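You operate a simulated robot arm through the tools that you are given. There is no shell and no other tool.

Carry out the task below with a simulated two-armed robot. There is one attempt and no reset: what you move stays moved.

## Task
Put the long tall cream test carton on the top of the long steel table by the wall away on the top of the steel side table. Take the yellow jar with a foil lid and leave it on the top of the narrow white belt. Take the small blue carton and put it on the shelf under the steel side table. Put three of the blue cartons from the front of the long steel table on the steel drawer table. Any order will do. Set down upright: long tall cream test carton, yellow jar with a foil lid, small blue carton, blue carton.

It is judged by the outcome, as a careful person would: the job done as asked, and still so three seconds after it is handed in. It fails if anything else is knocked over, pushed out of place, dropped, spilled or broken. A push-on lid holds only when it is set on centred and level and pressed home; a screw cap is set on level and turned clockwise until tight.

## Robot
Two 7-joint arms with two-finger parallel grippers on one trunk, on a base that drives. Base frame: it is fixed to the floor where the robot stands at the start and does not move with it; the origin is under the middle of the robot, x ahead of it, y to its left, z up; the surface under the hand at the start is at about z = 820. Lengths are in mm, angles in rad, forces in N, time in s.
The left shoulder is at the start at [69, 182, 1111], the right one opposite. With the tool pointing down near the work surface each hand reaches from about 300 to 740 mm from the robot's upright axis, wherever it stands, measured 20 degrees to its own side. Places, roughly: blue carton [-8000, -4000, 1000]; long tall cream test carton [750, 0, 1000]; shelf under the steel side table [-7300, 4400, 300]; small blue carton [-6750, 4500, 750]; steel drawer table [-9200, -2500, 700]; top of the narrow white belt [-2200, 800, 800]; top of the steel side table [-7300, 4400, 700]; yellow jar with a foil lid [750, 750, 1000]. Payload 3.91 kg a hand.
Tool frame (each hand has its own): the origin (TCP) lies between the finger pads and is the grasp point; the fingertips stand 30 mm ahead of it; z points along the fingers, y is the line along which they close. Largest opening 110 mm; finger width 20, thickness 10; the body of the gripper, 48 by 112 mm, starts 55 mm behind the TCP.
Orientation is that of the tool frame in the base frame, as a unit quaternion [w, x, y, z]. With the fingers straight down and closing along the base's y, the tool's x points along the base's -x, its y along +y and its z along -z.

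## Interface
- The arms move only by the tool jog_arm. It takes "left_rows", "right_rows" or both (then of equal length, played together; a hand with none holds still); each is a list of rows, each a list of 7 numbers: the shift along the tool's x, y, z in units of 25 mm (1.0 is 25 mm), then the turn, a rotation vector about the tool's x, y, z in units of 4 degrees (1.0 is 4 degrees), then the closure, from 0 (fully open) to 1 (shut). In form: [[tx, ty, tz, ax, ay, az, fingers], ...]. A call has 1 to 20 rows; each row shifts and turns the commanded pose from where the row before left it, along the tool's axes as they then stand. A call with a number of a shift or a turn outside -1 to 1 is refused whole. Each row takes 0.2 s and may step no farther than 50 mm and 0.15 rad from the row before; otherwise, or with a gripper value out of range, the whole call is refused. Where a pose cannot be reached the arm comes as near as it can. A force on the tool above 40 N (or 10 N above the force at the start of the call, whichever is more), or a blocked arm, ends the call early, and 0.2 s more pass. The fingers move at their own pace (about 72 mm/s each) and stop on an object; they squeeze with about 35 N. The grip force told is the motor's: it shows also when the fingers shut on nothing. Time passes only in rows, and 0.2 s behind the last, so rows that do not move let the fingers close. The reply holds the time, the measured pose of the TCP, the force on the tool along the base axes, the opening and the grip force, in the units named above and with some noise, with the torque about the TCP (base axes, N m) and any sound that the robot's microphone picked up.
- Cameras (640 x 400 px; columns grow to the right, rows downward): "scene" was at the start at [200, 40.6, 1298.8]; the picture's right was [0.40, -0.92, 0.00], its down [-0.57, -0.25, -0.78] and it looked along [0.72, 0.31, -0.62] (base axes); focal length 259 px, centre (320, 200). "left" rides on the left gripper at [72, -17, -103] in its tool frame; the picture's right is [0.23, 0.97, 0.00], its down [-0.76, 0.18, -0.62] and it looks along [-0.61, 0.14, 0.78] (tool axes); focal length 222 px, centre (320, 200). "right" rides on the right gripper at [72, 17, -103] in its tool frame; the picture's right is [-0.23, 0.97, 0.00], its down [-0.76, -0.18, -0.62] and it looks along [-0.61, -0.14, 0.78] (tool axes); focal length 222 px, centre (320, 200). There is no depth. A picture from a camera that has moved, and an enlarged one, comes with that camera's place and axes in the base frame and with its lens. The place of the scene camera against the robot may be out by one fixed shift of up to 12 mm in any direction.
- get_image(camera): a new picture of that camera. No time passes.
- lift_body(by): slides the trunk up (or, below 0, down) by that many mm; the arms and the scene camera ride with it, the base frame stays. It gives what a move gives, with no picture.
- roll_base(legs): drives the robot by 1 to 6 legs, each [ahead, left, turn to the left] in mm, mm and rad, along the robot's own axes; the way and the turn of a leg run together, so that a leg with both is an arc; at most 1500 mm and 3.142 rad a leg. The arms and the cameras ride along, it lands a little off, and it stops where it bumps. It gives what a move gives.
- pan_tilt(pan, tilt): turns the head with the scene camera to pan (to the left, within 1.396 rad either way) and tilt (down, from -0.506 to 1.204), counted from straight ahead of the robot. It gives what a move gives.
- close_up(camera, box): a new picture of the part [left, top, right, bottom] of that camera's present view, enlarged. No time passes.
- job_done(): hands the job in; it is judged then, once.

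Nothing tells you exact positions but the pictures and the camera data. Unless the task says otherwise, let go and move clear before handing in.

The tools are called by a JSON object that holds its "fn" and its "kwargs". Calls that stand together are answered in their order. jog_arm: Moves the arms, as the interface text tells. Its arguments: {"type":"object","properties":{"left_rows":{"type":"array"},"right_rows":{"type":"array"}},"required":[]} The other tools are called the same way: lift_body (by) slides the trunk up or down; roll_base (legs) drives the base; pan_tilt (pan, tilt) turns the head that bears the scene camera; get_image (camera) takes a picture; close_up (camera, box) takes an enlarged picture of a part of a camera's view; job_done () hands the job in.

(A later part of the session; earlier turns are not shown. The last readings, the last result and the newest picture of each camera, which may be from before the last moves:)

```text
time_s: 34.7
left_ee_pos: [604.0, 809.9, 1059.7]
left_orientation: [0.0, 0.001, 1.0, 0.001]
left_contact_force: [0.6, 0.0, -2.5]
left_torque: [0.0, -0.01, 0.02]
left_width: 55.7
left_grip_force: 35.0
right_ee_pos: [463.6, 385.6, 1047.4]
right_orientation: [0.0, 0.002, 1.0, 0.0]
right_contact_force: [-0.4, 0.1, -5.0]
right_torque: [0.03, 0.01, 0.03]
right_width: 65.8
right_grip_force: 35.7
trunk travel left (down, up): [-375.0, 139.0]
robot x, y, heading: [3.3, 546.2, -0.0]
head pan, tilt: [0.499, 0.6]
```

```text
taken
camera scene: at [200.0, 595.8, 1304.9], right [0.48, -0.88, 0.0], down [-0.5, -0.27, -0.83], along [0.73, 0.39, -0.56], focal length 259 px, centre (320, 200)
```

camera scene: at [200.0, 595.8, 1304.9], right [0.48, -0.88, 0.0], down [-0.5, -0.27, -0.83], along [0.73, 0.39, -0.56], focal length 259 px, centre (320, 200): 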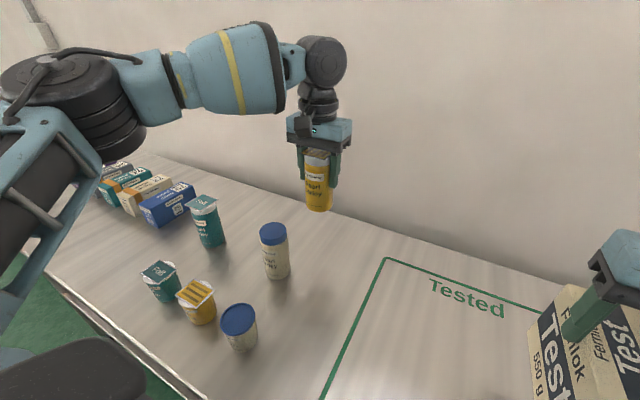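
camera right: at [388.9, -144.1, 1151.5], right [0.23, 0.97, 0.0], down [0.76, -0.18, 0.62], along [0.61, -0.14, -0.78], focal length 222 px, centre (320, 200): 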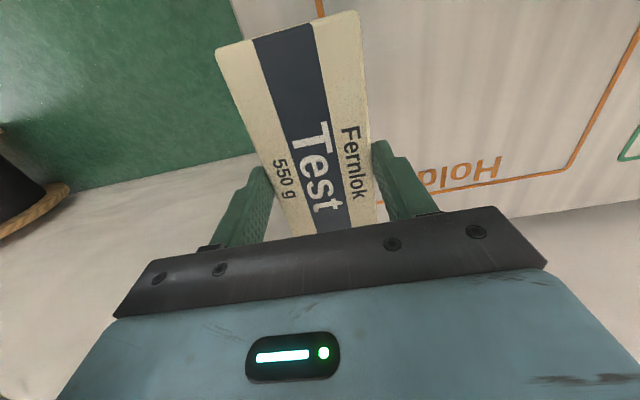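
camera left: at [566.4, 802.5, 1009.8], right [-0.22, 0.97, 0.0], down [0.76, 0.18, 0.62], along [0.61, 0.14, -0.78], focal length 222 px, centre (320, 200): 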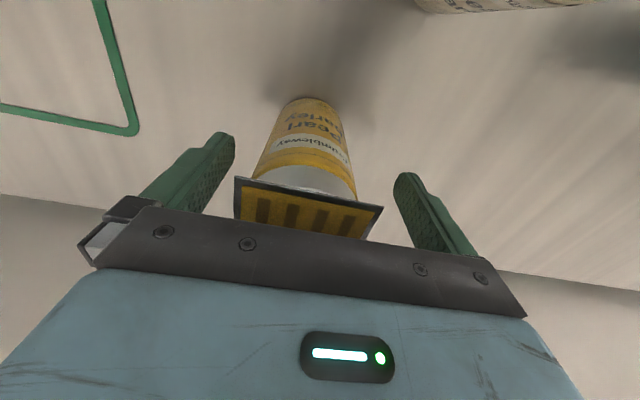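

I hold both items; I draw the left hand in and raise the trunk so that the load clears everything when I turn.

{"fn": "jog_arm", "kwargs": {"left_rows": [[0.9, 0, 0, 0, 0, 0, 1], [0.9, 0, 0, 0, 0, 0, 1], [0.9, 0, 0, 0, 0, 0, 1], [0.9, 0, 0, 0, 0, 0, 1], [0.9, 0, 0, 0, 0, 0, 1], [0.9, 0, 0, 0, 0, 0, 1], [0.9, 0, 0, 0, 0, 0, 1], [0.6, 0, 0, 0, 0, 0, 1]]}}

{"fn": "lift_body", "kwargs": {"by": 110}}

{"fn": "pan_tilt", "kwargs": {"pan": 1.396, "tilt": 0.45}}

{"fn": "get_image", "kwargs": {"camera": "scene"}}

```text
time_s: 36.5
left_ee_pos: [429.9, 811.1, 1061.1]
left_orientation: [0.0, 0.002, 1.0, 0.001]
left_contact_force: [-0.3, 0.2, -3.0]
left_torque: [-0.01, 0.02, -0.02]
left_width: 56.1
left_grip_force: 35.5
right_ee_pos: [464.1, 386.0, 1047.5]
right_orientation: [-0.001, 0.003, 1.0, -0.001]
right_contact_force: [0.0, -0.6, -5.3]
right_torque: [-0.04, -0.02, -0.03]
right_width: 65.7
right_grip_force: 35.3
trunk travel left (down, up): [-375.0, 139.0]
robot x, y, heading: [2.1, 549.3, -0.001]
head pan, tilt: [0.499, 0.6]
```

```text
time_s: 37.9
left_ee_pos: [431.0, 811.6, 1168.7]
left_orientation: [-0.002, 0.001, 1.0, 0.0]
left_contact_force: [0.0, 0.1, -3.4]
left_torque: [0.01, 0.05, 0.03]
left_width: 55.8
left_grip_force: 34.4
right_ee_pos: [464.7, 384.9, 1156.4]
right_orientation: [-0.002, 0.002, 1.0, -0.001]
right_contact_force: [0.0, -0.1, -6.3]
right_torque: [0.04, -0.02, -0.02]
right_width: 65.6
right_grip_force: 34.8
trunk travel left (down, up): [-485.0, 29.0]
robot x, y, heading: [-0.1, 549.3, 0.0]
head pan, tilt: [0.499, 0.6]
```

```text
time_s: 39.1
left_ee_pos: [430.3, 810.5, 1169.9]
left_orientation: [0.0, 0.001, 1.0, 0.0]
left_contact_force: [0.9, 0.4, -3.2]
left_torque: [-0.02, 0.01, 0.05]
left_width: 56.0
left_grip_force: 35.3
right_ee_pos: [464.0, 384.4, 1156.8]
right_orientation: [0.0, 0.002, 1.0, 0.0]
right_contact_force: [0.0, -0.1, -5.0]
right_torque: [0.01, 0.03, 0.04]
right_width: 65.6
right_grip_force: 35.0
trunk travel left (down, up): [-485.0, 29.0]
robot x, y, heading: [-0.3, 547.2, -0.004]
head pan, tilt: [1.396, 0.45]
```

```text
taken
camera scene: at [64.9, 644.5, 1449.7], right [0.98, -0.18, 0.0], down [-0.08, -0.43, -0.9], along [0.16, 0.89, -0.44], focal length 259 px, centre (320, 200)
```

scene: 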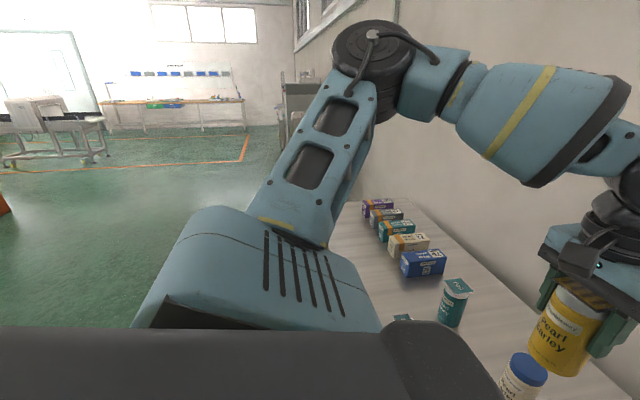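

There is open floor ahead on the left past the opposite bench. I strafe left along the table to get out of the aisle before turning.

{"fn": "roll_base", "kwargs": {"legs": [[0, 800, 0]]}}

{"fn": "get_image", "kwargs": {"camera": "scene"}}

```text
time_s: 46.7
left_ee_pos: [439.3, 1619.6, 1169.6]
left_orientation: [0.0, 0.006, 1.0, 0.0]
left_contact_force: [0.8, 0.5, -2.7]
left_torque: [-0.01, 0.02, 0.03]
left_width: 55.7
left_grip_force: 35.3
right_ee_pos: [468.2, 1195.0, 1157.3]
right_orientation: [0.0, 0.007, 1.0, 0.0]
right_contact_force: [-0.1, -1.4, -5.1]
right_torque: [0.0, 0.01, -0.01]
right_width: 65.8
right_grip_force: 34.6
trunk travel left (down, up): [-485.0, 29.0]
robot x, y, heading: [7.6, 1356.2, -0.011]
head pan, tilt: [1.396, 0.45]
```

```text
taken
camera scene: at [72.0, 1457.8, 1449.7], right [0.98, -0.19, 0.0], down [-0.08, -0.43, -0.9], along [0.17, 0.88, -0.44], focal length 259 px, centre (320, 200)
```

scene: 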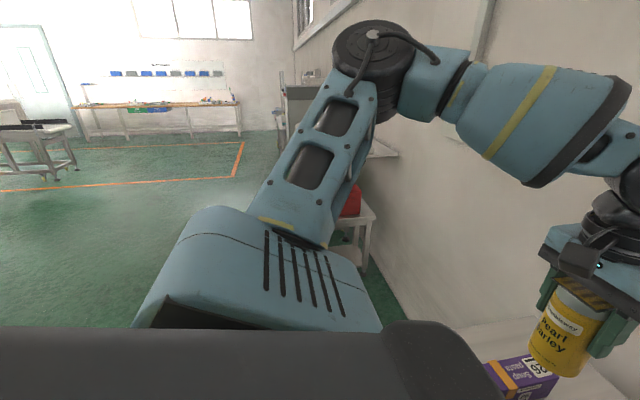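

Past the bench now. I back away from the table and turn left to see the hall.

{"fn": "roll_base", "kwargs": {"legs": [[-250, 100, 0], [0, 0, 1.2]]}}

{"fn": "get_image", "kwargs": {"camera": "scene"}}

{"fn": "pan_tilt", "kwargs": {"pan": 0.6, "tilt": 0.3}}

{"fn": "get_image", "kwargs": {"camera": "scene"}}

```text
time_s: 51.5
left_ee_pos: [-318.7, 1962.6, 1169.5]
left_orientation: [0.0, -0.558, 0.83, 0.0]
left_contact_force: [0.1, 0.4, -3.2]
left_torque: [-0.03, -0.01, -0.01]
left_width: 56.1
left_grip_force: 35.2
right_ee_pos: [88.4, 1831.9, 1156.6]
right_orientation: [0.0, -0.557, 0.83, -0.001]
right_contact_force: [0.6, -0.2, -5.5]
right_torque: [0.05, -0.04, -0.01]
right_width: 65.6
right_grip_force: 35.1
trunk travel left (down, up): [-485.0, 29.0]
robot x, y, heading: [-236.1, 1462.6, 1.182]
head pan, tilt: [1.396, 0.45]
```

```text
taken
camera scene: at [-297.7, 1567.8, 1449.7], right [0.53, 0.85, 0.0], down [0.37, -0.23, -0.9], along [-0.76, 0.48, -0.44], focal length 259 px, centre (320, 200)
```

scene: 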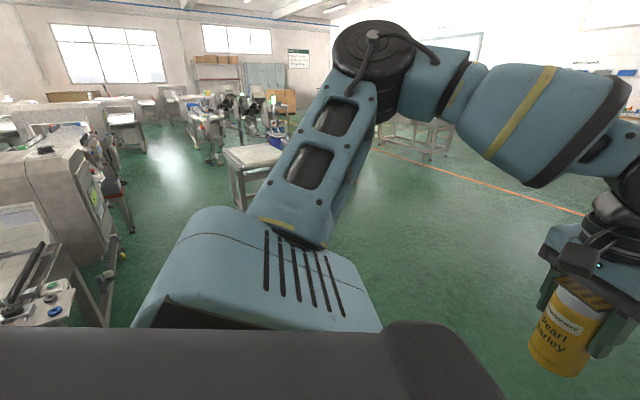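

```text
time_s: 52.7
left_ee_pos: [-318.3, 1962.5, 1169.9]
left_orientation: [0.0, -0.558, 0.83, 0.0]
left_contact_force: [0.6, 0.2, -2.7]
left_torque: [0.01, 0.02, 0.01]
left_width: 56.1
left_grip_force: 34.8
right_ee_pos: [87.6, 1831.5, 1156.0]
right_orientation: [0.0, -0.557, 0.831, -0.002]
right_contact_force: [0.3, 1.2, -5.1]
right_torque: [0.03, -0.02, 0.0]
right_width: 65.7
right_grip_force: 35.4
trunk travel left (down, up): [-485.0, 29.0]
robot x, y, heading: [-234.2, 1463.1, 1.184]
head pan, tilt: [0.6, 0.3]
```

```text
taken
camera scene: at [-239.8, 1610.0, 1463.6], right [0.98, 0.21, 0.0], down [0.06, -0.29, -0.96], along [-0.2, 0.93, -0.3], focal length 259 px, centre (320, 200)
```

scene: 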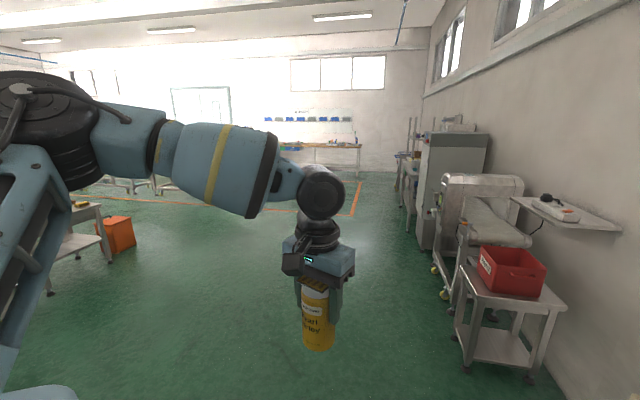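

{"fn": "roll_base", "kwargs": {"legs": [[0, 0, 1.5]]}}

{"fn": "pan_tilt", "kwargs": {"pan": 0.3, "tilt": 0.25}}

{"fn": "get_image", "kwargs": {"camera": "scene"}}

{"fn": "pan_tilt", "kwargs": {"pan": -0.4, "tilt": 0.25}}

{"fn": "get_image", "kwargs": {"camera": "scene"}}

```text
time_s: 56.8
left_ee_pos: [-737.0, 1417.2, 1168.2]
left_orientation: [0.0, 0.974, -0.225, 0.0]
left_contact_force: [-0.3, 0.8, -2.8]
left_torque: [0.02, 0.01, -0.01]
left_width: 56.2
left_grip_force: 34.5
right_ee_pos: [-581.1, 1814.4, 1156.9]
right_orientation: [-0.001, 0.974, -0.226, 0.002]
right_contact_force: [0.4, -0.8, -5.1]
right_torque: [0.0, 0.02, -0.01]
right_width: 65.4
right_grip_force: 34.8
trunk travel left (down, up): [-485.0, 29.0]
robot x, y, heading: [-233.3, 1464.9, 2.69]
head pan, tilt: [0.6, 0.3]
```

```text
time_s: 57.5
left_ee_pos: [-737.3, 1416.6, 1169.3]
left_orientation: [0.0, 0.974, -0.225, 0.0]
left_contact_force: [0.8, 0.4, -3.2]
left_torque: [-0.03, 0.01, -0.01]
left_width: 55.9
left_grip_force: 35.2
right_ee_pos: [-581.5, 1814.3, 1157.5]
right_orientation: [0.0, 0.974, -0.226, 0.0]
right_contact_force: [-0.6, 0.8, -6.0]
right_torque: [-0.03, -0.04, 0.02]
right_width: 65.7
right_grip_force: 35.2
trunk travel left (down, up): [-485.0, 29.0]
robot x, y, heading: [-233.6, 1463.5, 2.688]
head pan, tilt: [0.3, 0.25]
```

```text
taken
camera scene: at [-376.6, 1508.6, 1468.3], right [0.15, 0.99, 0.0], down [0.24, -0.04, -0.97], along [-0.96, 0.15, -0.25], focal length 259 px, centre (320, 200)
```

scene: 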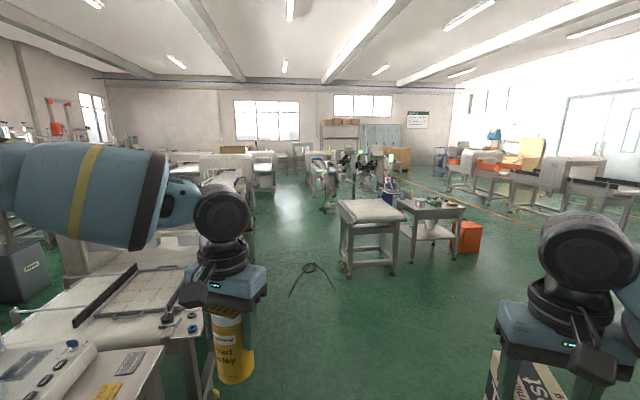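

```text
time_s: 58.6
left_ee_pos: [-738.5, 1417.9, 1169.6]
left_orientation: [0.0, 0.974, -0.225, 0.0]
left_contact_force: [-0.6, 0.3, -2.7]
left_torque: [0.01, -0.01, 0.02]
left_width: 56.0
left_grip_force: 35.3
right_ee_pos: [-581.1, 1814.6, 1157.6]
right_orientation: [0.0, 0.974, -0.227, 0.002]
right_contact_force: [-0.5, -0.3, -4.8]
right_torque: [-0.02, 0.01, 0.03]
right_width: 65.9
right_grip_force: 34.9
trunk travel left (down, up): [-485.0, 29.0]
robot x, y, heading: [-235.8, 1463.8, 2.691]
head pan, tilt: [-0.4, 0.25]
```

```text
taken
camera scene: at [-345.7, 1564.7, 1468.3], right [0.75, 0.66, 0.0], down [0.16, -0.19, -0.97], along [-0.64, 0.73, -0.25], focal length 259 px, centre (320, 200)
```

scene: 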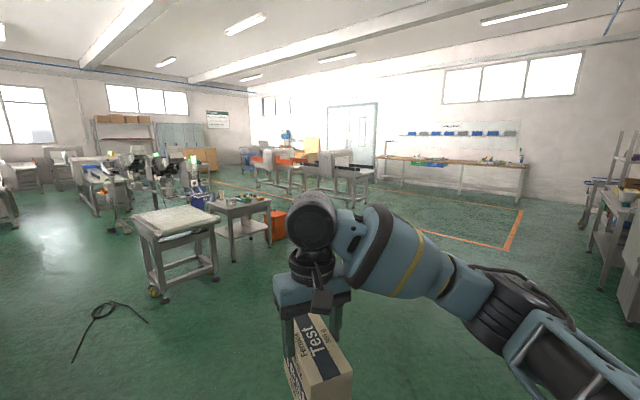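

I see the hall: the machines to the left (the white belt should be behind my left hand), a small white-top table and a steel cart in the middle. I move forward into the open floor and look to the left.

{"fn": "roll_base", "kwargs": {"legs": [[600, 0, 0], [0, 0, 0.5]]}}

{"fn": "pan_tilt", "kwargs": {"pan": 0.75, "tilt": 0.35}}

{"fn": "get_image", "kwargs": {"camera": "scene"}}

{"fn": "pan_tilt", "kwargs": {"pan": 0.1, "tilt": 0.35}}

{"fn": "get_image", "kwargs": {"camera": "scene"}}

```text
time_s: 63.5
left_ee_pos: [-1201.2, 1464.0, 1168.0]
left_orientation: [-0.001, 1.0, 0.014, -0.001]
left_contact_force: [0.4, 1.1, -2.5]
left_torque: [-0.02, 0.02, 0.03]
left_width: 56.1
left_grip_force: 34.4
right_ee_pos: [-1247.3, 1888.3, 1158.2]
right_orientation: [-0.001, 1.0, 0.012, 0.0]
right_contact_force: [-0.6, -0.5, -4.5]
right_torque: [0.02, 0.03, 0.01]
right_width: 65.5
right_grip_force: 34.8
trunk travel left (down, up): [-485.0, 29.0]
robot x, y, heading: [-779.2, 1735.7, -3.118]
head pan, tilt: [-0.4, 0.25]
```

```text
time_s: 64.8
left_ee_pos: [-1200.2, 1464.3, 1170.0]
left_orientation: [0.0, 1.0, 0.013, 0.0]
left_contact_force: [0.6, -0.5, -3.1]
left_torque: [-0.03, -0.01, -0.02]
left_width: 56.0
left_grip_force: 35.0
right_ee_pos: [-1247.3, 1887.8, 1157.2]
right_orientation: [0.0, 1.0, 0.012, 0.001]
right_contact_force: [-0.1, -0.1, -5.6]
right_torque: [0.0, -0.01, 0.02]
right_width: 65.5
right_grip_force: 35.1
trunk travel left (down, up): [-485.0, 29.0]
robot x, y, heading: [-777.7, 1740.3, -3.121]
head pan, tilt: [0.75, 0.351]
```

```text
taken
camera scene: at [-900.0, 1678.3, 1458.9], right [-0.7, 0.71, 0.0], down [0.25, 0.24, -0.94], along [-0.67, -0.66, -0.34], focal length 259 px, centre (320, 200)
```

scene: 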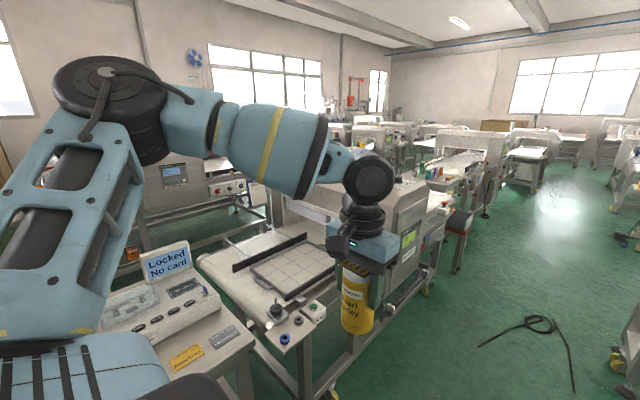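

```text
time_s: 65.9
left_ee_pos: [-1201.4, 1462.9, 1169.8]
left_orientation: [-0.001, 1.0, 0.013, 0.0]
left_contact_force: [0.5, 0.3, -2.5]
left_torque: [-0.03, 0.02, -0.03]
left_width: 56.0
left_grip_force: 35.4
right_ee_pos: [-1246.8, 1888.4, 1157.8]
right_orientation: [0.0, 1.0, 0.012, 0.0]
right_contact_force: [-0.9, -0.4, -5.3]
right_torque: [0.01, 0.02, 0.03]
right_width: 65.9
right_grip_force: 35.4
trunk travel left (down, up): [-485.0, 29.0]
robot x, y, heading: [-781.1, 1739.3, -3.12]
head pan, tilt: [0.099, 0.351]
```

```text
taken
camera scene: at [-925.8, 1731.7, 1458.9], right [-0.13, 0.99, 0.0], down [0.34, 0.04, -0.94], along [-0.93, -0.12, -0.34], focal length 259 px, centre (320, 200)
```

scene: 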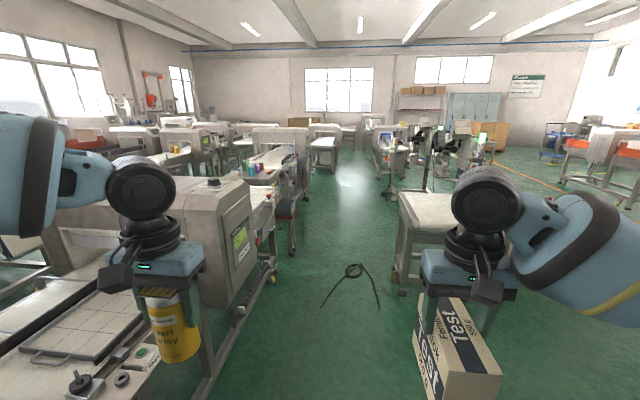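

The belt should run through/near the machine in the left foreground. I drive forward along the aisle, then turn left to face it from a safe distance.

{"fn": "roll_base", "kwargs": {"legs": [[1000, 0, 0], [0, 0, 1.5]]}}

{"fn": "pan_tilt", "kwargs": {"pan": 0.0, "tilt": 0.5}}

{"fn": "get_image", "kwargs": {"camera": "scene"}}

{"fn": "pan_tilt", "kwargs": {"pan": -0.7, "tilt": 0.4}}

{"fn": "get_image", "kwargs": {"camera": "scene"}}

```text
time_s: 72.9
left_ee_pos: [-1934.8, 1240.0, 1168.9]
left_orientation: [-0.01, 0.941, 0.338, 0.003]
left_contact_force: [-1.2, 6.0, -2.6]
left_torque: [0.43, 0.11, -0.06]
left_width: 56.2
left_grip_force: 35.2
right_ee_pos: [-2234.9, 1534.3, 1156.1]
right_orientation: [-0.001, 0.94, 0.342, 0.002]
right_contact_force: [0.1, -1.0, -4.8]
right_torque: [0.04, 0.01, 0.0]
right_width: 66.0
right_grip_force: 35.4
trunk travel left (down, up): [-485.0, 29.0]
robot x, y, heading: [-1778.7, 1710.5, -2.445]
head pan, tilt: [0.099, 0.351]
stopped in leg 2: the force on the tool passed its limit at 46 N (the readings are from after the stop); the commanded pose is now the measured one
```

```text
time_s: 73.6
left_ee_pos: [-1935.1, 1240.1, 1168.7]
left_orientation: [-0.008, 0.941, 0.337, 0.002]
left_contact_force: [-2.5, 9.5, -4.6]
left_torque: [0.62, 0.05, -0.14]
left_width: 56.0
left_grip_force: 34.9
right_ee_pos: [-2234.2, 1534.9, 1157.3]
right_orientation: [-0.001, 0.939, 0.343, 0.001]
right_contact_force: [0.2, 0.3, -5.6]
right_torque: [0.02, 0.01, -0.01]
right_width: 65.6
right_grip_force: 34.9
trunk travel left (down, up): [-485.0, 29.0]
robot x, y, heading: [-1774.4, 1708.6, -2.442]
head pan, tilt: [0.0, 0.499]
```

```text
taken
camera scene: at [-1888.0, 1625.6, 1445.3], right [-0.64, 0.76, 0.0], down [0.37, 0.31, -0.88], along [-0.67, -0.57, -0.48], focal length 259 px, centre (320, 200)
```

scene: 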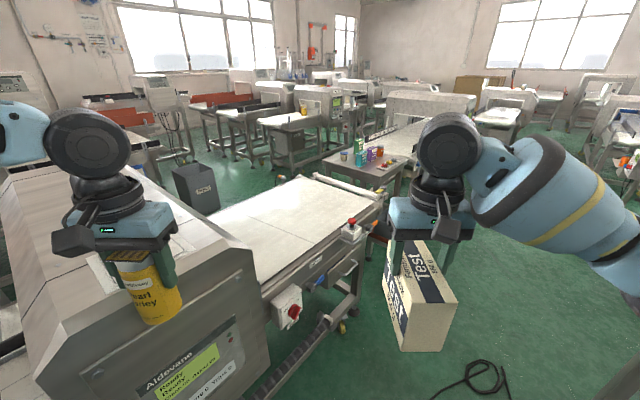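

```text
time_s: 74.7
left_ee_pos: [-1935.9, 1240.7, 1169.6]
left_orientation: [-0.007, 0.941, 0.338, 0.003]
left_contact_force: [-1.5, 11.7, -6.1]
left_torque: [0.84, 0.01, -0.1]
left_width: 55.7
left_grip_force: 35.2
right_ee_pos: [-2234.1, 1535.8, 1156.9]
right_orientation: [0.0, 0.939, 0.343, 0.002]
right_contact_force: [0.2, -0.5, -5.1]
right_torque: [0.01, -0.01, 0.03]
right_width: 65.7
right_grip_force: 34.7
trunk travel left (down, up): [-485.0, 29.0]
robot x, y, heading: [-1777.4, 1710.3, -2.437]
head pan, tilt: [-0.7, 0.4]
```

```text
taken
camera scene: at [-1911.1, 1684.4, 1454.3], right [0.0, 1.0, 0.0], down [0.39, 0.0, -0.92], along [-0.92, 0.0, -0.39], focal length 259 px, centre (320, 200)
```

scene: 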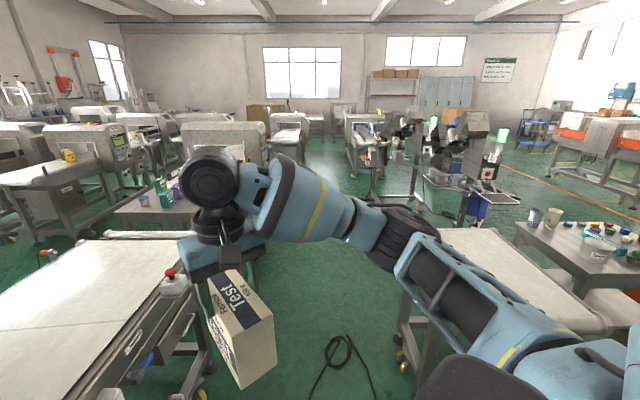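

My left hand's jar touched the machine housing while turning. I turn back to release the contact and check the jar.

{"fn": "roll_base", "kwargs": {"legs": [[0, 0, -0.25]]}}

{"fn": "pan_tilt", "kwargs": {"pan": 0.4, "tilt": 0.5}}

{"fn": "get_image", "kwargs": {"camera": "scene"}}

{"fn": "get_image", "kwargs": {"camera": "left"}}

```text
time_s: 76.0
left_ee_pos: [-2044.7, 1292.5, 1169.7]
left_orientation: [-0.009, 0.975, 0.221, 0.003]
left_contact_force: [0.1, -0.1, -2.6]
left_torque: [0.01, -0.01, 0.02]
left_width: 56.0
left_grip_force: 34.7
right_ee_pos: [-2263.6, 1650.6, 1157.5]
right_orientation: [-0.001, 0.974, 0.226, 0.001]
right_contact_force: [0.0, 0.8, -5.3]
right_torque: [-0.01, 0.02, -0.02]
right_width: 65.6
right_grip_force: 35.5
trunk travel left (down, up): [-485.0, 29.0]
robot x, y, heading: [-1777.2, 1708.8, -2.691]
head pan, tilt: [-0.7, 0.4]
```

```text
time_s: 77.3
left_ee_pos: [-2044.2, 1292.1, 1169.1]
left_orientation: [-0.009, 0.975, 0.221, 0.004]
left_contact_force: [0.8, 0.4, -3.2]
left_torque: [0.02, -0.02, 0.04]
left_width: 55.8
left_grip_force: 34.9
right_ee_pos: [-2263.8, 1649.6, 1155.9]
right_orientation: [-0.001, 0.974, 0.225, 0.001]
right_contact_force: [0.2, -0.4, -5.7]
right_torque: [0.0, 0.01, 0.0]
right_width: 66.0
right_grip_force: 35.5
trunk travel left (down, up): [-485.0, 29.0]
robot x, y, heading: [-1777.5, 1707.7, -2.685]
head pan, tilt: [0.4, 0.499]
```

```text
taken
camera scene: at [-1884.7, 1624.6, 1445.2], right [-0.75, 0.66, 0.0], down [0.31, 0.36, -0.88], along [-0.58, -0.66, -0.48], focal length 259 px, centre (320, 200)
```

scene: 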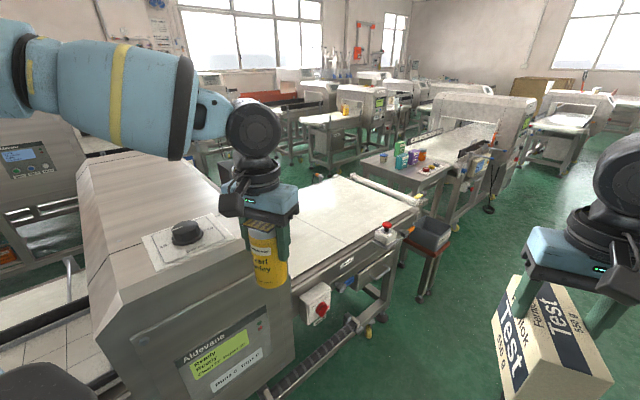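

```text
taken
camera left: at [-1985.9, 1336.0, 1272.8], right [0.62, -0.78, -0.01], down [-0.61, -0.5, 0.61], along [-0.48, -0.37, -0.79], focal length 222 px, centre (320, 200)
```

left: 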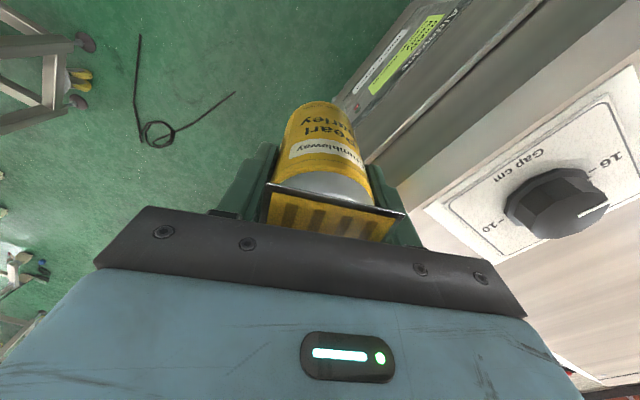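

The jar is still held upright with the lid on. The belt runs through this "Aldevane" machine and comes out at x < −2200. I check the robot's own footprint and the space in front by looking down.

{"fn": "pan_tilt", "kwargs": {"pan": 0.2, "tilt": 1.2}}

{"fn": "get_image", "kwargs": {"camera": "scene"}}

{"fn": "close_up", "kwargs": {"camera": "left", "box": [220, 80, 440, 260]}}

```text
time_s: 78.4
left_ee_pos: [-2044.9, 1292.0, 1170.4]
left_orientation: [-0.009, 0.975, 0.221, 0.004]
left_contact_force: [0.0, 0.7, -3.5]
left_torque: [0.01, -0.04, -0.03]
left_width: 55.8
left_grip_force: 35.0
right_ee_pos: [-2263.2, 1649.4, 1156.3]
right_orientation: [-0.001, 0.974, 0.226, 0.002]
right_contact_force: [0.2, -0.1, -5.5]
right_torque: [-0.01, 0.02, -0.05]
right_width: 65.7
right_grip_force: 35.1
trunk travel left (down, up): [-485.0, 29.0]
robot x, y, heading: [-1777.4, 1711.1, -2.686]
head pan, tilt: [0.201, 1.201]
```

```text
taken
camera scene: at [-1869.2, 1659.0, 1391.6], right [-0.61, 0.79, 0.0], down [0.74, 0.57, -0.36], along [-0.29, -0.22, -0.93], focal length 259 px, centre (320, 200)
```

scene: 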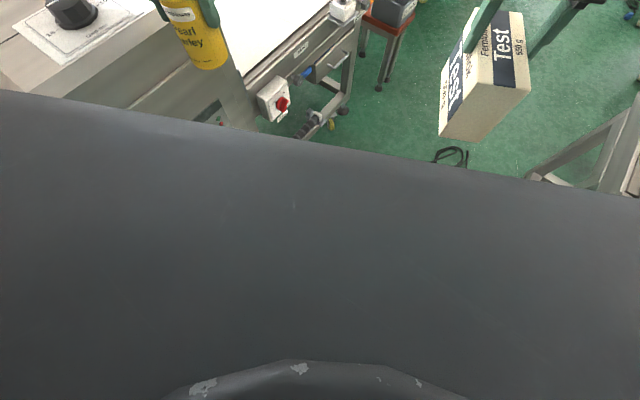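

```text
2.22 times, centred on (330, 170) of left
camera zoom: at [-1985.9, 1336.0, 1272.8], right [0.62, -0.78, -0.01], down [-0.61, -0.5, 0.61], along [-0.48, -0.37, -0.79], focal length 494 px, centre (298, 267)
```

zoom: 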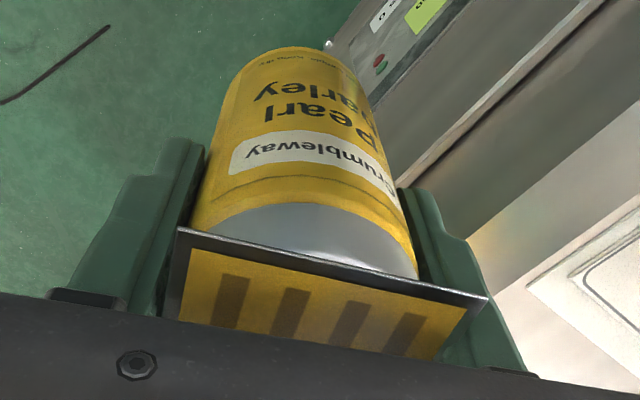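

The jar has not slipped. The belt outfeed (clear white surface) lies at about x −2200…−2900, y 560…1060. I'll drive around the machine's corner in steps, keeping off the cable on the floor: turn away, go forward, then look again.

{"fn": "roll_base", "kwargs": {"legs": [[0, 0, -0.4], [380, 0, 0]]}}

{"fn": "pan_tilt", "kwargs": {"pan": 0.7, "tilt": 0.6}}

{"fn": "get_image", "kwargs": {"camera": "scene"}}

{"fn": "pan_tilt", "kwargs": {"pan": 0.0, "tilt": 0.9}}

{"fn": "get_image", "kwargs": {"camera": "scene"}}

```text
time_s: 82.0
left_ee_pos: [-2573.0, 1409.2, 1169.3]
left_orientation: [-0.007, 1.0, 0.02, 0.006]
left_contact_force: [1.1, 0.6, -2.4]
left_torque: [-0.01, 0.02, 0.0]
left_width: 55.9
left_grip_force: 35.4
right_ee_pos: [-2633.4, 1825.8, 1157.4]
right_orientation: [-0.001, 1.0, 0.025, 0.002]
right_contact_force: [0.5, 0.8, -6.0]
right_torque: [0.0, 0.04, 0.02]
right_width: 65.8
right_grip_force: 34.8
trunk travel left (down, up): [-485.0, 29.0]
robot x, y, heading: [-2161.9, 1690.4, -3.091]
head pan, tilt: [0.201, 1.201]
```

```text
time_s: 83.0
left_ee_pos: [-2574.7, 1409.5, 1168.8]
left_orientation: [-0.008, 1.0, 0.02, 0.005]
left_contact_force: [1.0, -1.3, -2.3]
left_torque: [-0.01, 0.0, -0.02]
left_width: 55.9
left_grip_force: 34.8
right_ee_pos: [-2634.3, 1825.3, 1155.5]
right_orientation: [-0.001, 1.0, 0.025, 0.002]
right_contact_force: [-0.6, -0.2, -4.8]
right_torque: [-0.03, 0.04, 0.02]
right_width: 65.6
right_grip_force: 35.2
trunk travel left (down, up): [-485.0, 29.0]
robot x, y, heading: [-2163.0, 1684.4, -3.085]
head pan, tilt: [0.7, 0.6]
```

```text
taken
camera scene: at [-2281.2, 1631.7, 1436.1], right [-0.68, 0.73, 0.0], down [0.41, 0.39, -0.82], along [-0.6, -0.56, -0.57], focal length 259 px, centre (320, 200)
```

scene: 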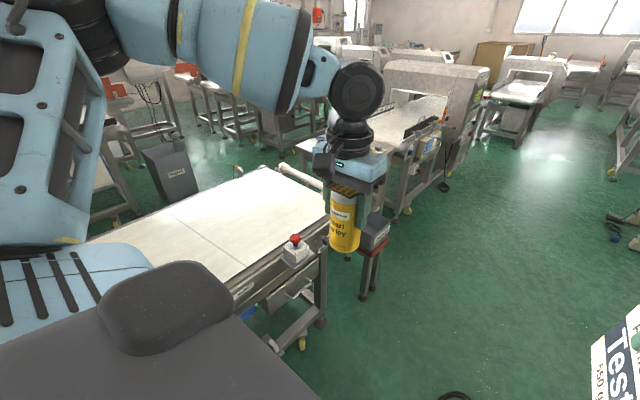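

```text
time_s: 84.1
left_ee_pos: [-2573.2, 1409.0, 1168.7]
left_orientation: [-0.008, 1.0, 0.02, 0.005]
left_contact_force: [0.0, 0.2, -3.1]
left_torque: [0.0, -0.01, -0.02]
left_width: 56.1
left_grip_force: 35.3
right_ee_pos: [-2633.5, 1825.0, 1155.9]
right_orientation: [-0.001, 1.0, 0.026, 0.001]
right_contact_force: [-0.7, 0.3, -5.2]
right_torque: [-0.02, -0.01, 0.02]
right_width: 65.8
right_grip_force: 34.9
trunk travel left (down, up): [-485.0, 29.0]
robot x, y, heading: [-2161.7, 1689.8, -3.092]
head pan, tilt: [0.0, 0.901]
```

```text
taken
camera scene: at [-2292.1, 1688.0, 1411.4], right [-0.05, 1.0, 0.0], down [0.78, 0.04, -0.62], along [-0.62, -0.03, -0.78], focal length 259 px, centre (320, 200)
```

scene: 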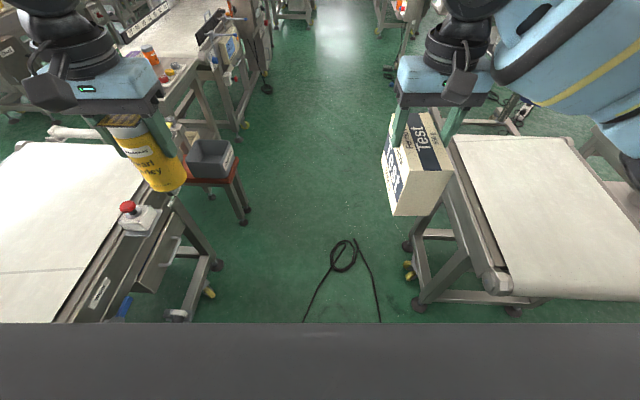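

The outfeed belt is clear (x −2200…−2930, y 560…1090). I turn toward it and move in diagonally, staying short of the cable.

{"fn": "roll_base", "kwargs": {"legs": [[0, 0, 0.65]]}}

{"fn": "pan_tilt", "kwargs": {"pan": 0.5, "tilt": 0.7}}

{"fn": "get_image", "kwargs": {"camera": "scene"}}

{"fn": "get_image", "kwargs": {"camera": "left"}}

```text
time_s: 86.2
left_ee_pos: [-2318.8, 1217.1, 1169.3]
left_orientation: [-0.01, 0.94, 0.342, 0.002]
left_contact_force: [0.5, -0.1, -2.3]
left_torque: [-0.02, 0.02, 0.02]
left_width: 55.9
left_grip_force: 34.8
right_ee_pos: [-2620.0, 1509.0, 1156.6]
right_orientation: [-0.001, 0.938, 0.347, 0.001]
right_contact_force: [0.2, 0.1, -5.5]
right_torque: [0.03, 0.01, 0.01]
right_width: 65.7
right_grip_force: 34.9
trunk travel left (down, up): [-485.0, 29.0]
robot x, y, heading: [-2162.8, 1688.3, -2.437]
head pan, tilt: [0.0, 0.901]
```

```text
time_s: 87.2
left_ee_pos: [-2318.4, 1216.6, 1168.3]
left_orientation: [-0.01, 0.94, 0.342, 0.003]
left_contact_force: [-0.1, 0.1, -2.4]
left_torque: [0.0, -0.01, 0.0]
left_width: 56.0
left_grip_force: 34.4
right_ee_pos: [-2620.6, 1508.8, 1156.2]
right_orientation: [-0.001, 0.938, 0.346, 0.002]
right_contact_force: [0.2, -0.4, -5.4]
right_torque: [0.05, -0.01, 0.0]
right_width: 65.9
right_grip_force: 35.0
trunk travel left (down, up): [-485.0, 29.0]
robot x, y, heading: [-2163.0, 1686.4, -2.433]
head pan, tilt: [0.499, 0.7]
```

```text
taken
camera scene: at [-2235.0, 1582.5, 1427.5], right [-0.93, 0.36, 0.0], down [0.23, 0.6, -0.76], along [-0.27, -0.71, -0.64], focal length 259 px, centre (320, 200)
```

scene: 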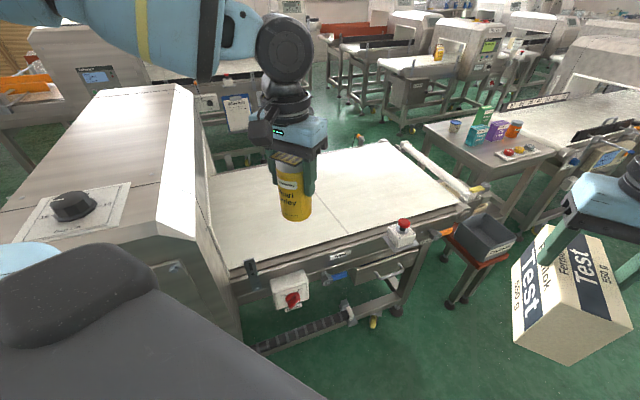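

```text
taken
camera left: at [-2272.4, 1274.6, 1272.8], right [0.8, -0.6, -0.01], down [-0.47, -0.64, 0.61], along [-0.38, -0.48, -0.79], focal length 222 px, centre (320, 200)
```

left: 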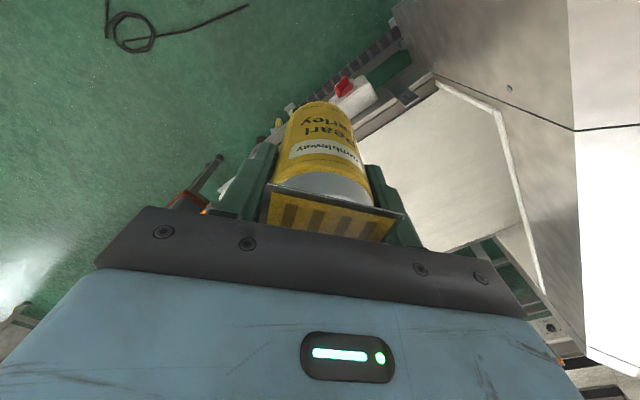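

The outfeed belt is in clear view. I move about 165 mm toward it.

{"fn": "roll_base", "kwargs": {"legs": [[98, 135, 0]]}}

{"fn": "get_image", "kwargs": {"camera": "scene"}}

{"fn": "get_image", "kwargs": {"camera": "left"}}

```text
time_s: 89.0
left_ee_pos: [-2307.3, 1052.0, 1169.0]
left_orientation: [-0.009, 0.94, 0.34, 0.002]
left_contact_force: [-0.2, 0.4, -3.1]
left_torque: [0.01, 0.02, -0.02]
left_width: 55.9
left_grip_force: 35.0
right_ee_pos: [-2608.1, 1346.8, 1156.0]
right_orientation: [-0.001, 0.938, 0.345, 0.002]
right_contact_force: [0.3, 0.2, -5.5]
right_torque: [0.0, -0.04, 0.0]
right_width: 65.6
right_grip_force: 35.1
trunk travel left (down, up): [-485.0, 29.0]
robot x, y, heading: [-2149.9, 1523.3, -2.438]
head pan, tilt: [0.499, 0.7]
```

```text
taken
camera scene: at [-2222.6, 1418.0, 1427.6], right [-0.93, 0.36, 0.0], down [0.23, 0.6, -0.76], along [-0.27, -0.71, -0.64], focal length 259 px, centre (320, 200)
```

scene: 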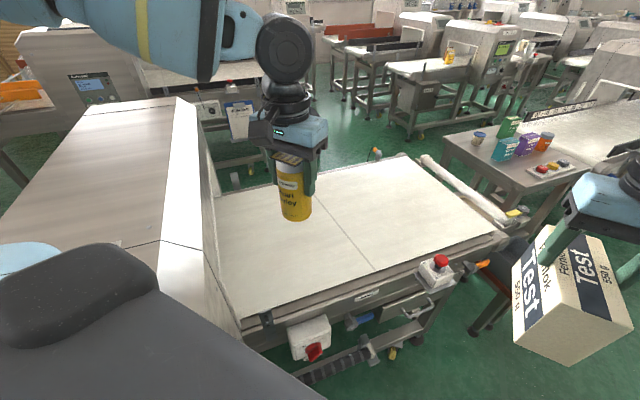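

```text
taken
camera left: at [-2261.2, 1110.4, 1273.1], right [0.8, -0.6, -0.01], down [-0.47, -0.64, 0.61], along [-0.38, -0.48, -0.79], focal length 222 px, centre (320, 200)
```

left: 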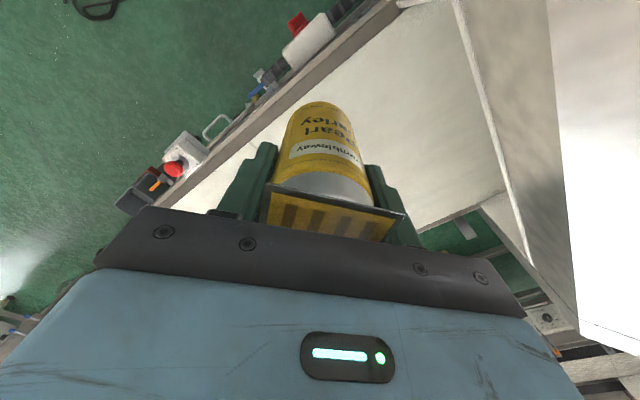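

The hand is over the belt. I move it forward to about (−2440, 960), over the clear middle of the outfeed, and level the small wrist tilt.

{"fn": "jog_arm", "kwargs": {"left_rows": [[-0.92, -0.09, 0, -0.22, -0.14, 0, 1], [-0.92, -0.09, 0, 0, 0, 0, 1], [-0.92, -0.09, 0, 0, 0, 0, 1], [-0.92, -0.09, 0, 0, 0, 0, 1], [-0.92, -0.09, 0, 0, 0, 0, 1], [-0.92, -0.09, 0, 0, 0, 0, 1], [-0.92, -0.09, 0, 0, 0, 0, 1], [0, 0, 1, 0, 0, 0, 1], [0, 0, 1, 0, 0, 0, 1], [0, 0, 1, 0, 0, 0, 1], [0, 0, 1, 0, 0, 0, 1], [0, 0, 1, 0, 0, 0, 1], [0, 0, 1, 0, 0, 0, 1], [0, 0, 1, 0, 0, 0, 1], [0, 0, 1, 0, 0, 0, 1], [0, 0, 1, 0, 0, 0, 1]]}}

{"fn": "get_image", "kwargs": {"camera": "scene"}}

{"fn": "get_image", "kwargs": {"camera": "left"}}

```text
time_s: 92.4
left_ee_pos: [-2405.3, 962.0, 949.7]
left_orientation: [0.0, 0.94, 0.34, 0.0]
left_contact_force: [-1.0, 0.5, -2.4]
left_torque: [-0.02, -0.01, 0.0]
left_width: 55.9
left_grip_force: 34.2
left hand out of reach, approached as far as the arm can: row 7, 15, 16
right_ee_pos: [-2607.3, 1346.6, 1155.3]
right_orientation: [-0.001, 0.939, 0.345, 0.002]
right_contact_force: [-0.7, -0.2, -5.6]
right_torque: [0.01, -0.02, -0.01]
right_width: 65.7
right_grip_force: 34.9
trunk travel left (down, up): [-485.0, 29.0]
robot x, y, heading: [-2148.7, 1522.8, -2.441]
head pan, tilt: [0.499, 0.7]
```

```text
taken
camera scene: at [-2222.6, 1417.4, 1427.5], right [-0.93, 0.36, 0.0], down [0.23, 0.6, -0.76], along [-0.27, -0.71, -0.64], focal length 259 px, centre (320, 200)
```

scene: 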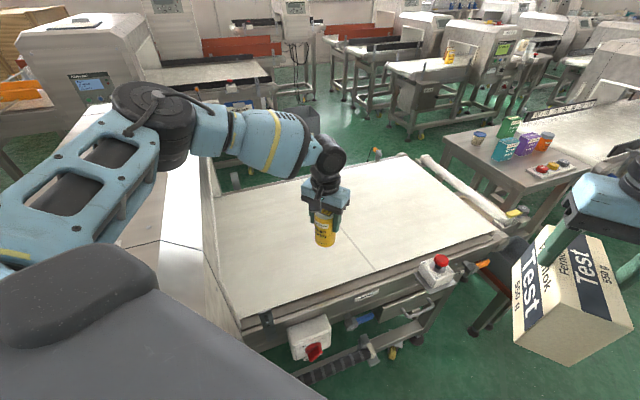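

```text
taken
camera left: at [-2359.6, 1021.5, 1052.5], right [0.8, -0.6, 0.0], down [-0.47, -0.62, 0.62], along [-0.38, -0.5, -0.78], focal length 222 px, centre (320, 200)
```

left: 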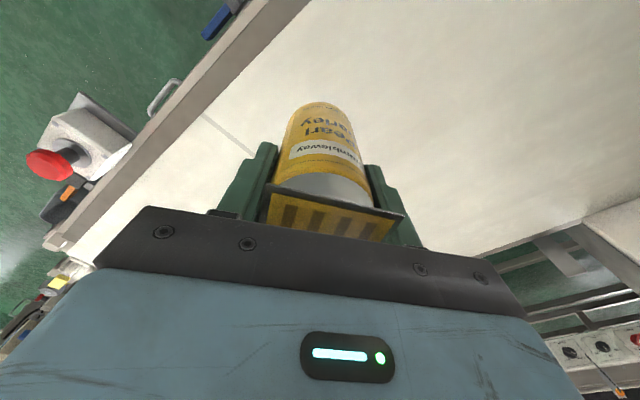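

The hand is at its lower reach limit here, and the shoulder and elbow are very near the machine housing, so this spot is not safe for setting down. I lift the jar back, retract and will approach the outfeed from its other side, where there is free room.

{"fn": "jog_arm", "kwargs": {"left_rows": [[0, 0, -1, 0, 0, 0, 1], [0, 0, -1, 0, 0, 0, 1], [0, 0, -1, 0, 0, 0, 1], [0, 0, -1, 0, 0, 0, 1], [0, 0, -1, 0, 0, 0, 1], [0, 0, -1, 0, 0, 0, 1], [0, 0, -1, 0, 0, 0, 1], [0, 0, -1, 0, 0, 0, 1], [0, 0, -1, 0, 0, 0, 1], [0.9, 0.05, 0, 0, 0, 0, 1], [0.9, 0.05, 0, 0, 0, 0, 1], [0.9, 0.05, 0, 0, 0, 0, 1], [0.9, 0.05, 0, 0, 0, 0, 1], [0.9, 0.05, 0, 0, 0, 0, 1]]}}

{"fn": "roll_base", "kwargs": {"legs": [[-98, -135, 0]]}}

{"fn": "pan_tilt", "kwargs": {"pan": -0.6, "tilt": 0.8}}

{"fn": "get_image", "kwargs": {"camera": "scene"}}

```text
time_s: 95.4
left_ee_pos: [-2314.1, 1029.7, 1176.6]
left_orientation: [0.0, 0.94, 0.34, 0.0]
left_contact_force: [0.0, 0.3, -2.1]
left_torque: [0.0, -0.04, 0.01]
left_width: 55.9
left_grip_force: 35.1
right_ee_pos: [-2607.1, 1347.2, 1156.1]
right_orientation: [-0.001, 0.938, 0.345, 0.001]
right_contact_force: [-0.6, 0.1, -5.0]
right_torque: [0.0, -0.02, -0.02]
right_width: 65.8
right_grip_force: 35.0
trunk travel left (down, up): [-485.0, 29.0]
robot x, y, heading: [-2149.9, 1523.1, -2.441]
head pan, tilt: [0.499, 0.7]
```

```text
time_s: 97.3
left_ee_pos: [-2331.1, 1194.3, 1175.0]
left_orientation: [0.0, 0.94, 0.34, 0.0]
left_contact_force: [-0.3, -0.4, -2.2]
left_torque: [0.01, -0.04, 0.01]
left_width: 56.0
left_grip_force: 35.3
right_ee_pos: [-2623.2, 1512.2, 1156.6]
right_orientation: [-0.002, 0.939, 0.344, 0.0]
right_contact_force: [1.0, 0.1, -5.8]
right_torque: [-0.01, -0.04, -0.04]
right_width: 65.8
right_grip_force: 35.2
trunk travel left (down, up): [-485.0, 29.0]
robot x, y, heading: [-2167.2, 1691.5, -2.437]
head pan, tilt: [0.499, 0.7]
```

```text
time_s: 98.6
left_ee_pos: [-2330.9, 1193.7, 1175.3]
left_orientation: [0.0, 0.94, 0.34, 0.0]
left_contact_force: [-0.6, 0.1, -3.0]
left_torque: [0.01, -0.02, 0.01]
left_width: 55.9
left_grip_force: 35.1
right_ee_pos: [-2622.4, 1511.4, 1154.7]
right_orientation: [-0.002, 0.939, 0.345, 0.002]
right_contact_force: [0.3, 0.1, -4.0]
right_torque: [0.0, -0.02, 0.02]
right_width: 65.7
right_grip_force: 34.8
trunk travel left (down, up): [-485.0, 29.0]
robot x, y, heading: [-2167.0, 1692.7, -2.439]
head pan, tilt: [-0.6, 0.799]
```

```text
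taken
camera scene: at [-2287.8, 1654.4, 1419.3], right [-0.1, 0.99, 0.0], down [0.71, 0.08, -0.7], along [-0.69, -0.07, -0.72], focal length 259 px, centre (320, 200)
```

scene: 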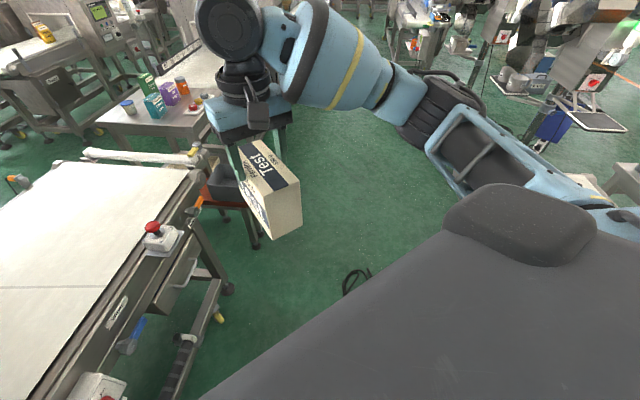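

I back east, then turn right to face the open floor to the north-west and look for a way round.

{"fn": "roll_base", "kwargs": {"legs": [[-229, 194, 0], [0, 0, -1.8]]}}

{"fn": "pan_tilt", "kwargs": {"pan": 0.0, "tilt": 0.35}}

{"fn": "get_image", "kwargs": {"camera": "scene"}}

{"fn": "pan_tilt", "kwargs": {"pan": 0.7, "tilt": 0.4}}

{"fn": "get_image", "kwargs": {"camera": "scene"}}

```text
time_s: 105.2
left_ee_pos: [-2311.6, 1953.9, 1176.2]
left_orientation: [0.0, 0.856, -0.517, 0.0]
left_contact_force: [0.6, 0.8, 0.2]
left_torque: [-0.04, -0.01, -0.03]
left_width: 0.0
left_grip_force: 35.2
right_ee_pos: [-1939.4, 2173.8, 1155.8]
right_orientation: [0.0, 0.859, -0.513, 0.003]
right_contact_force: [-0.6, -0.3, -6.4]
right_torque: [-0.02, 0.02, 0.01]
right_width: 65.6
right_grip_force: 35.0
trunk travel left (down, up): [-485.0, 29.0]
robot x, y, heading: [-1863.4, 1694.7, 2.061]
head pan, tilt: [-0.6, 0.799]
```

```text
time_s: 106.2
left_ee_pos: [-2312.3, 1953.8, 1176.7]
left_orientation: [0.0, 0.856, -0.517, 0.001]
left_contact_force: [-0.2, 0.6, 1.2]
left_torque: [-0.01, 0.0, 0.03]
left_width: 0.0
left_grip_force: 34.8
right_ee_pos: [-1941.0, 2173.7, 1156.1]
right_orientation: [0.0, 0.858, -0.513, 0.002]
right_contact_force: [-0.5, 0.2, -5.7]
right_torque: [0.04, -0.03, 0.01]
right_width: 65.8
right_grip_force: 34.8
trunk travel left (down, up): [-485.0, 29.0]
robot x, y, heading: [-1862.7, 1692.9, 2.068]
head pan, tilt: [0.0, 0.351]
```

```text
taken
camera scene: at [-1933.6, 1823.1, 1458.9], right [0.88, 0.47, 0.0], down [0.16, -0.3, -0.94], along [-0.44, 0.83, -0.34], focal length 259 px, centre (320, 200)
```

scene: 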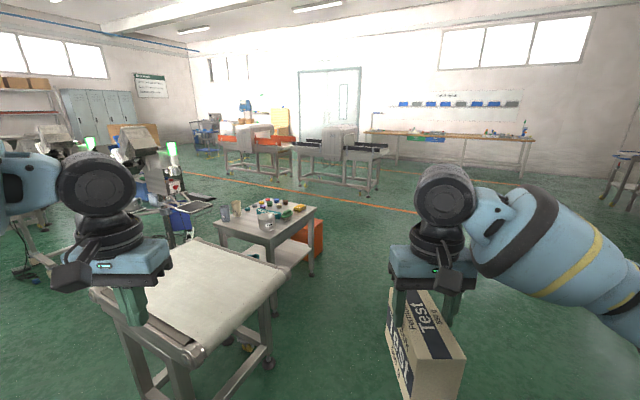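

```text
time_s: 107.3
left_ee_pos: [-2311.1, 1954.8, 1176.1]
left_orientation: [0.0, 0.856, -0.517, 0.0]
left_contact_force: [0.6, 0.3, -0.9]
left_torque: [0.02, -0.02, 0.0]
left_width: 0.0
left_grip_force: 35.5
right_ee_pos: [-1940.8, 2173.8, 1155.9]
right_orientation: [0.0, 0.858, -0.513, 0.001]
right_contact_force: [-0.4, -0.2, -6.2]
right_torque: [-0.03, 0.01, 0.01]
right_width: 65.6
right_grip_force: 35.2
trunk travel left (down, up): [-485.0, 29.0]
robot x, y, heading: [-1861.1, 1692.8, 2.068]
head pan, tilt: [0.7, 0.4]
```

```text
taken
camera scene: at [-1975.6, 1775.2, 1454.4], right [0.37, 0.93, 0.0], down [0.36, -0.14, -0.92], along [-0.86, 0.34, -0.39], focal length 259 px, centre (320, 200)
```

scene: 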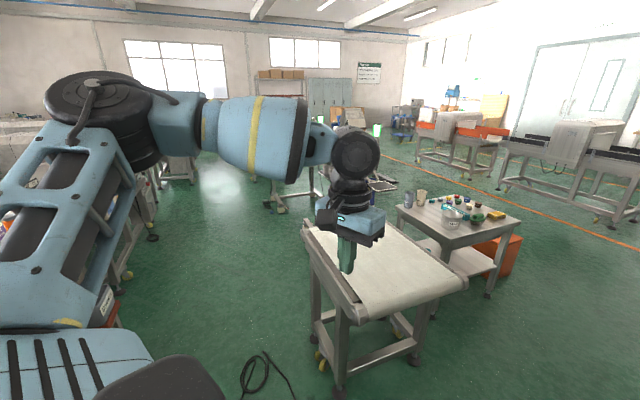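

The left gripper is empty: the jar was knocked out of it while I backed past the machine housing. I must find it; I look back toward the machine and the floor.

{"fn": "get_image", "kwargs": {"camera": "left"}}

{"fn": "pan_tilt", "kwargs": {"pan": 1.396, "tilt": 0.7}}

{"fn": "get_image", "kwargs": {"camera": "scene"}}

```text
taken
camera left: at [-2262.0, 1898.1, 1278.7], right [-0.76, -0.65, 0.0], down [-0.51, 0.59, 0.62], along [-0.41, 0.47, -0.78], focal length 222 px, centre (320, 200)
```

left: 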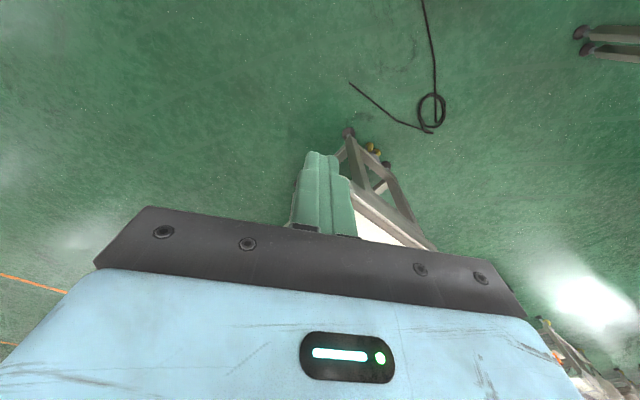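

```text
time_s: 108.4
left_ee_pos: [-2312.3, 1954.4, 1175.6]
left_orientation: [0.0, 0.856, -0.518, 0.0]
left_contact_force: [0.5, 0.4, -0.2]
left_torque: [0.01, 0.02, -0.03]
left_width: 0.1
left_grip_force: 34.9
right_ee_pos: [-1939.8, 2173.6, 1155.7]
right_orientation: [-0.001, 0.859, -0.513, 0.003]
right_contact_force: [1.0, 0.9, -6.5]
right_torque: [0.0, 0.01, 0.0]
right_width: 65.7
right_grip_force: 34.6
trunk travel left (down, up): [-485.0, 29.0]
robot x, y, heading: [-1860.3, 1692.1, 2.063]
head pan, tilt: [1.396, 0.7]
```

```text
taken
camera scene: at [-1970.2, 1714.4, 1427.6], right [-0.31, 0.95, 0.0], down [0.61, 0.2, -0.77], along [-0.73, -0.24, -0.64], focal length 259 px, centre (320, 200)
```

scene: 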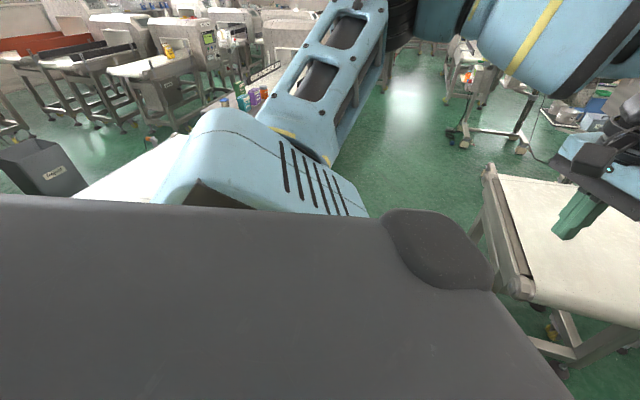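

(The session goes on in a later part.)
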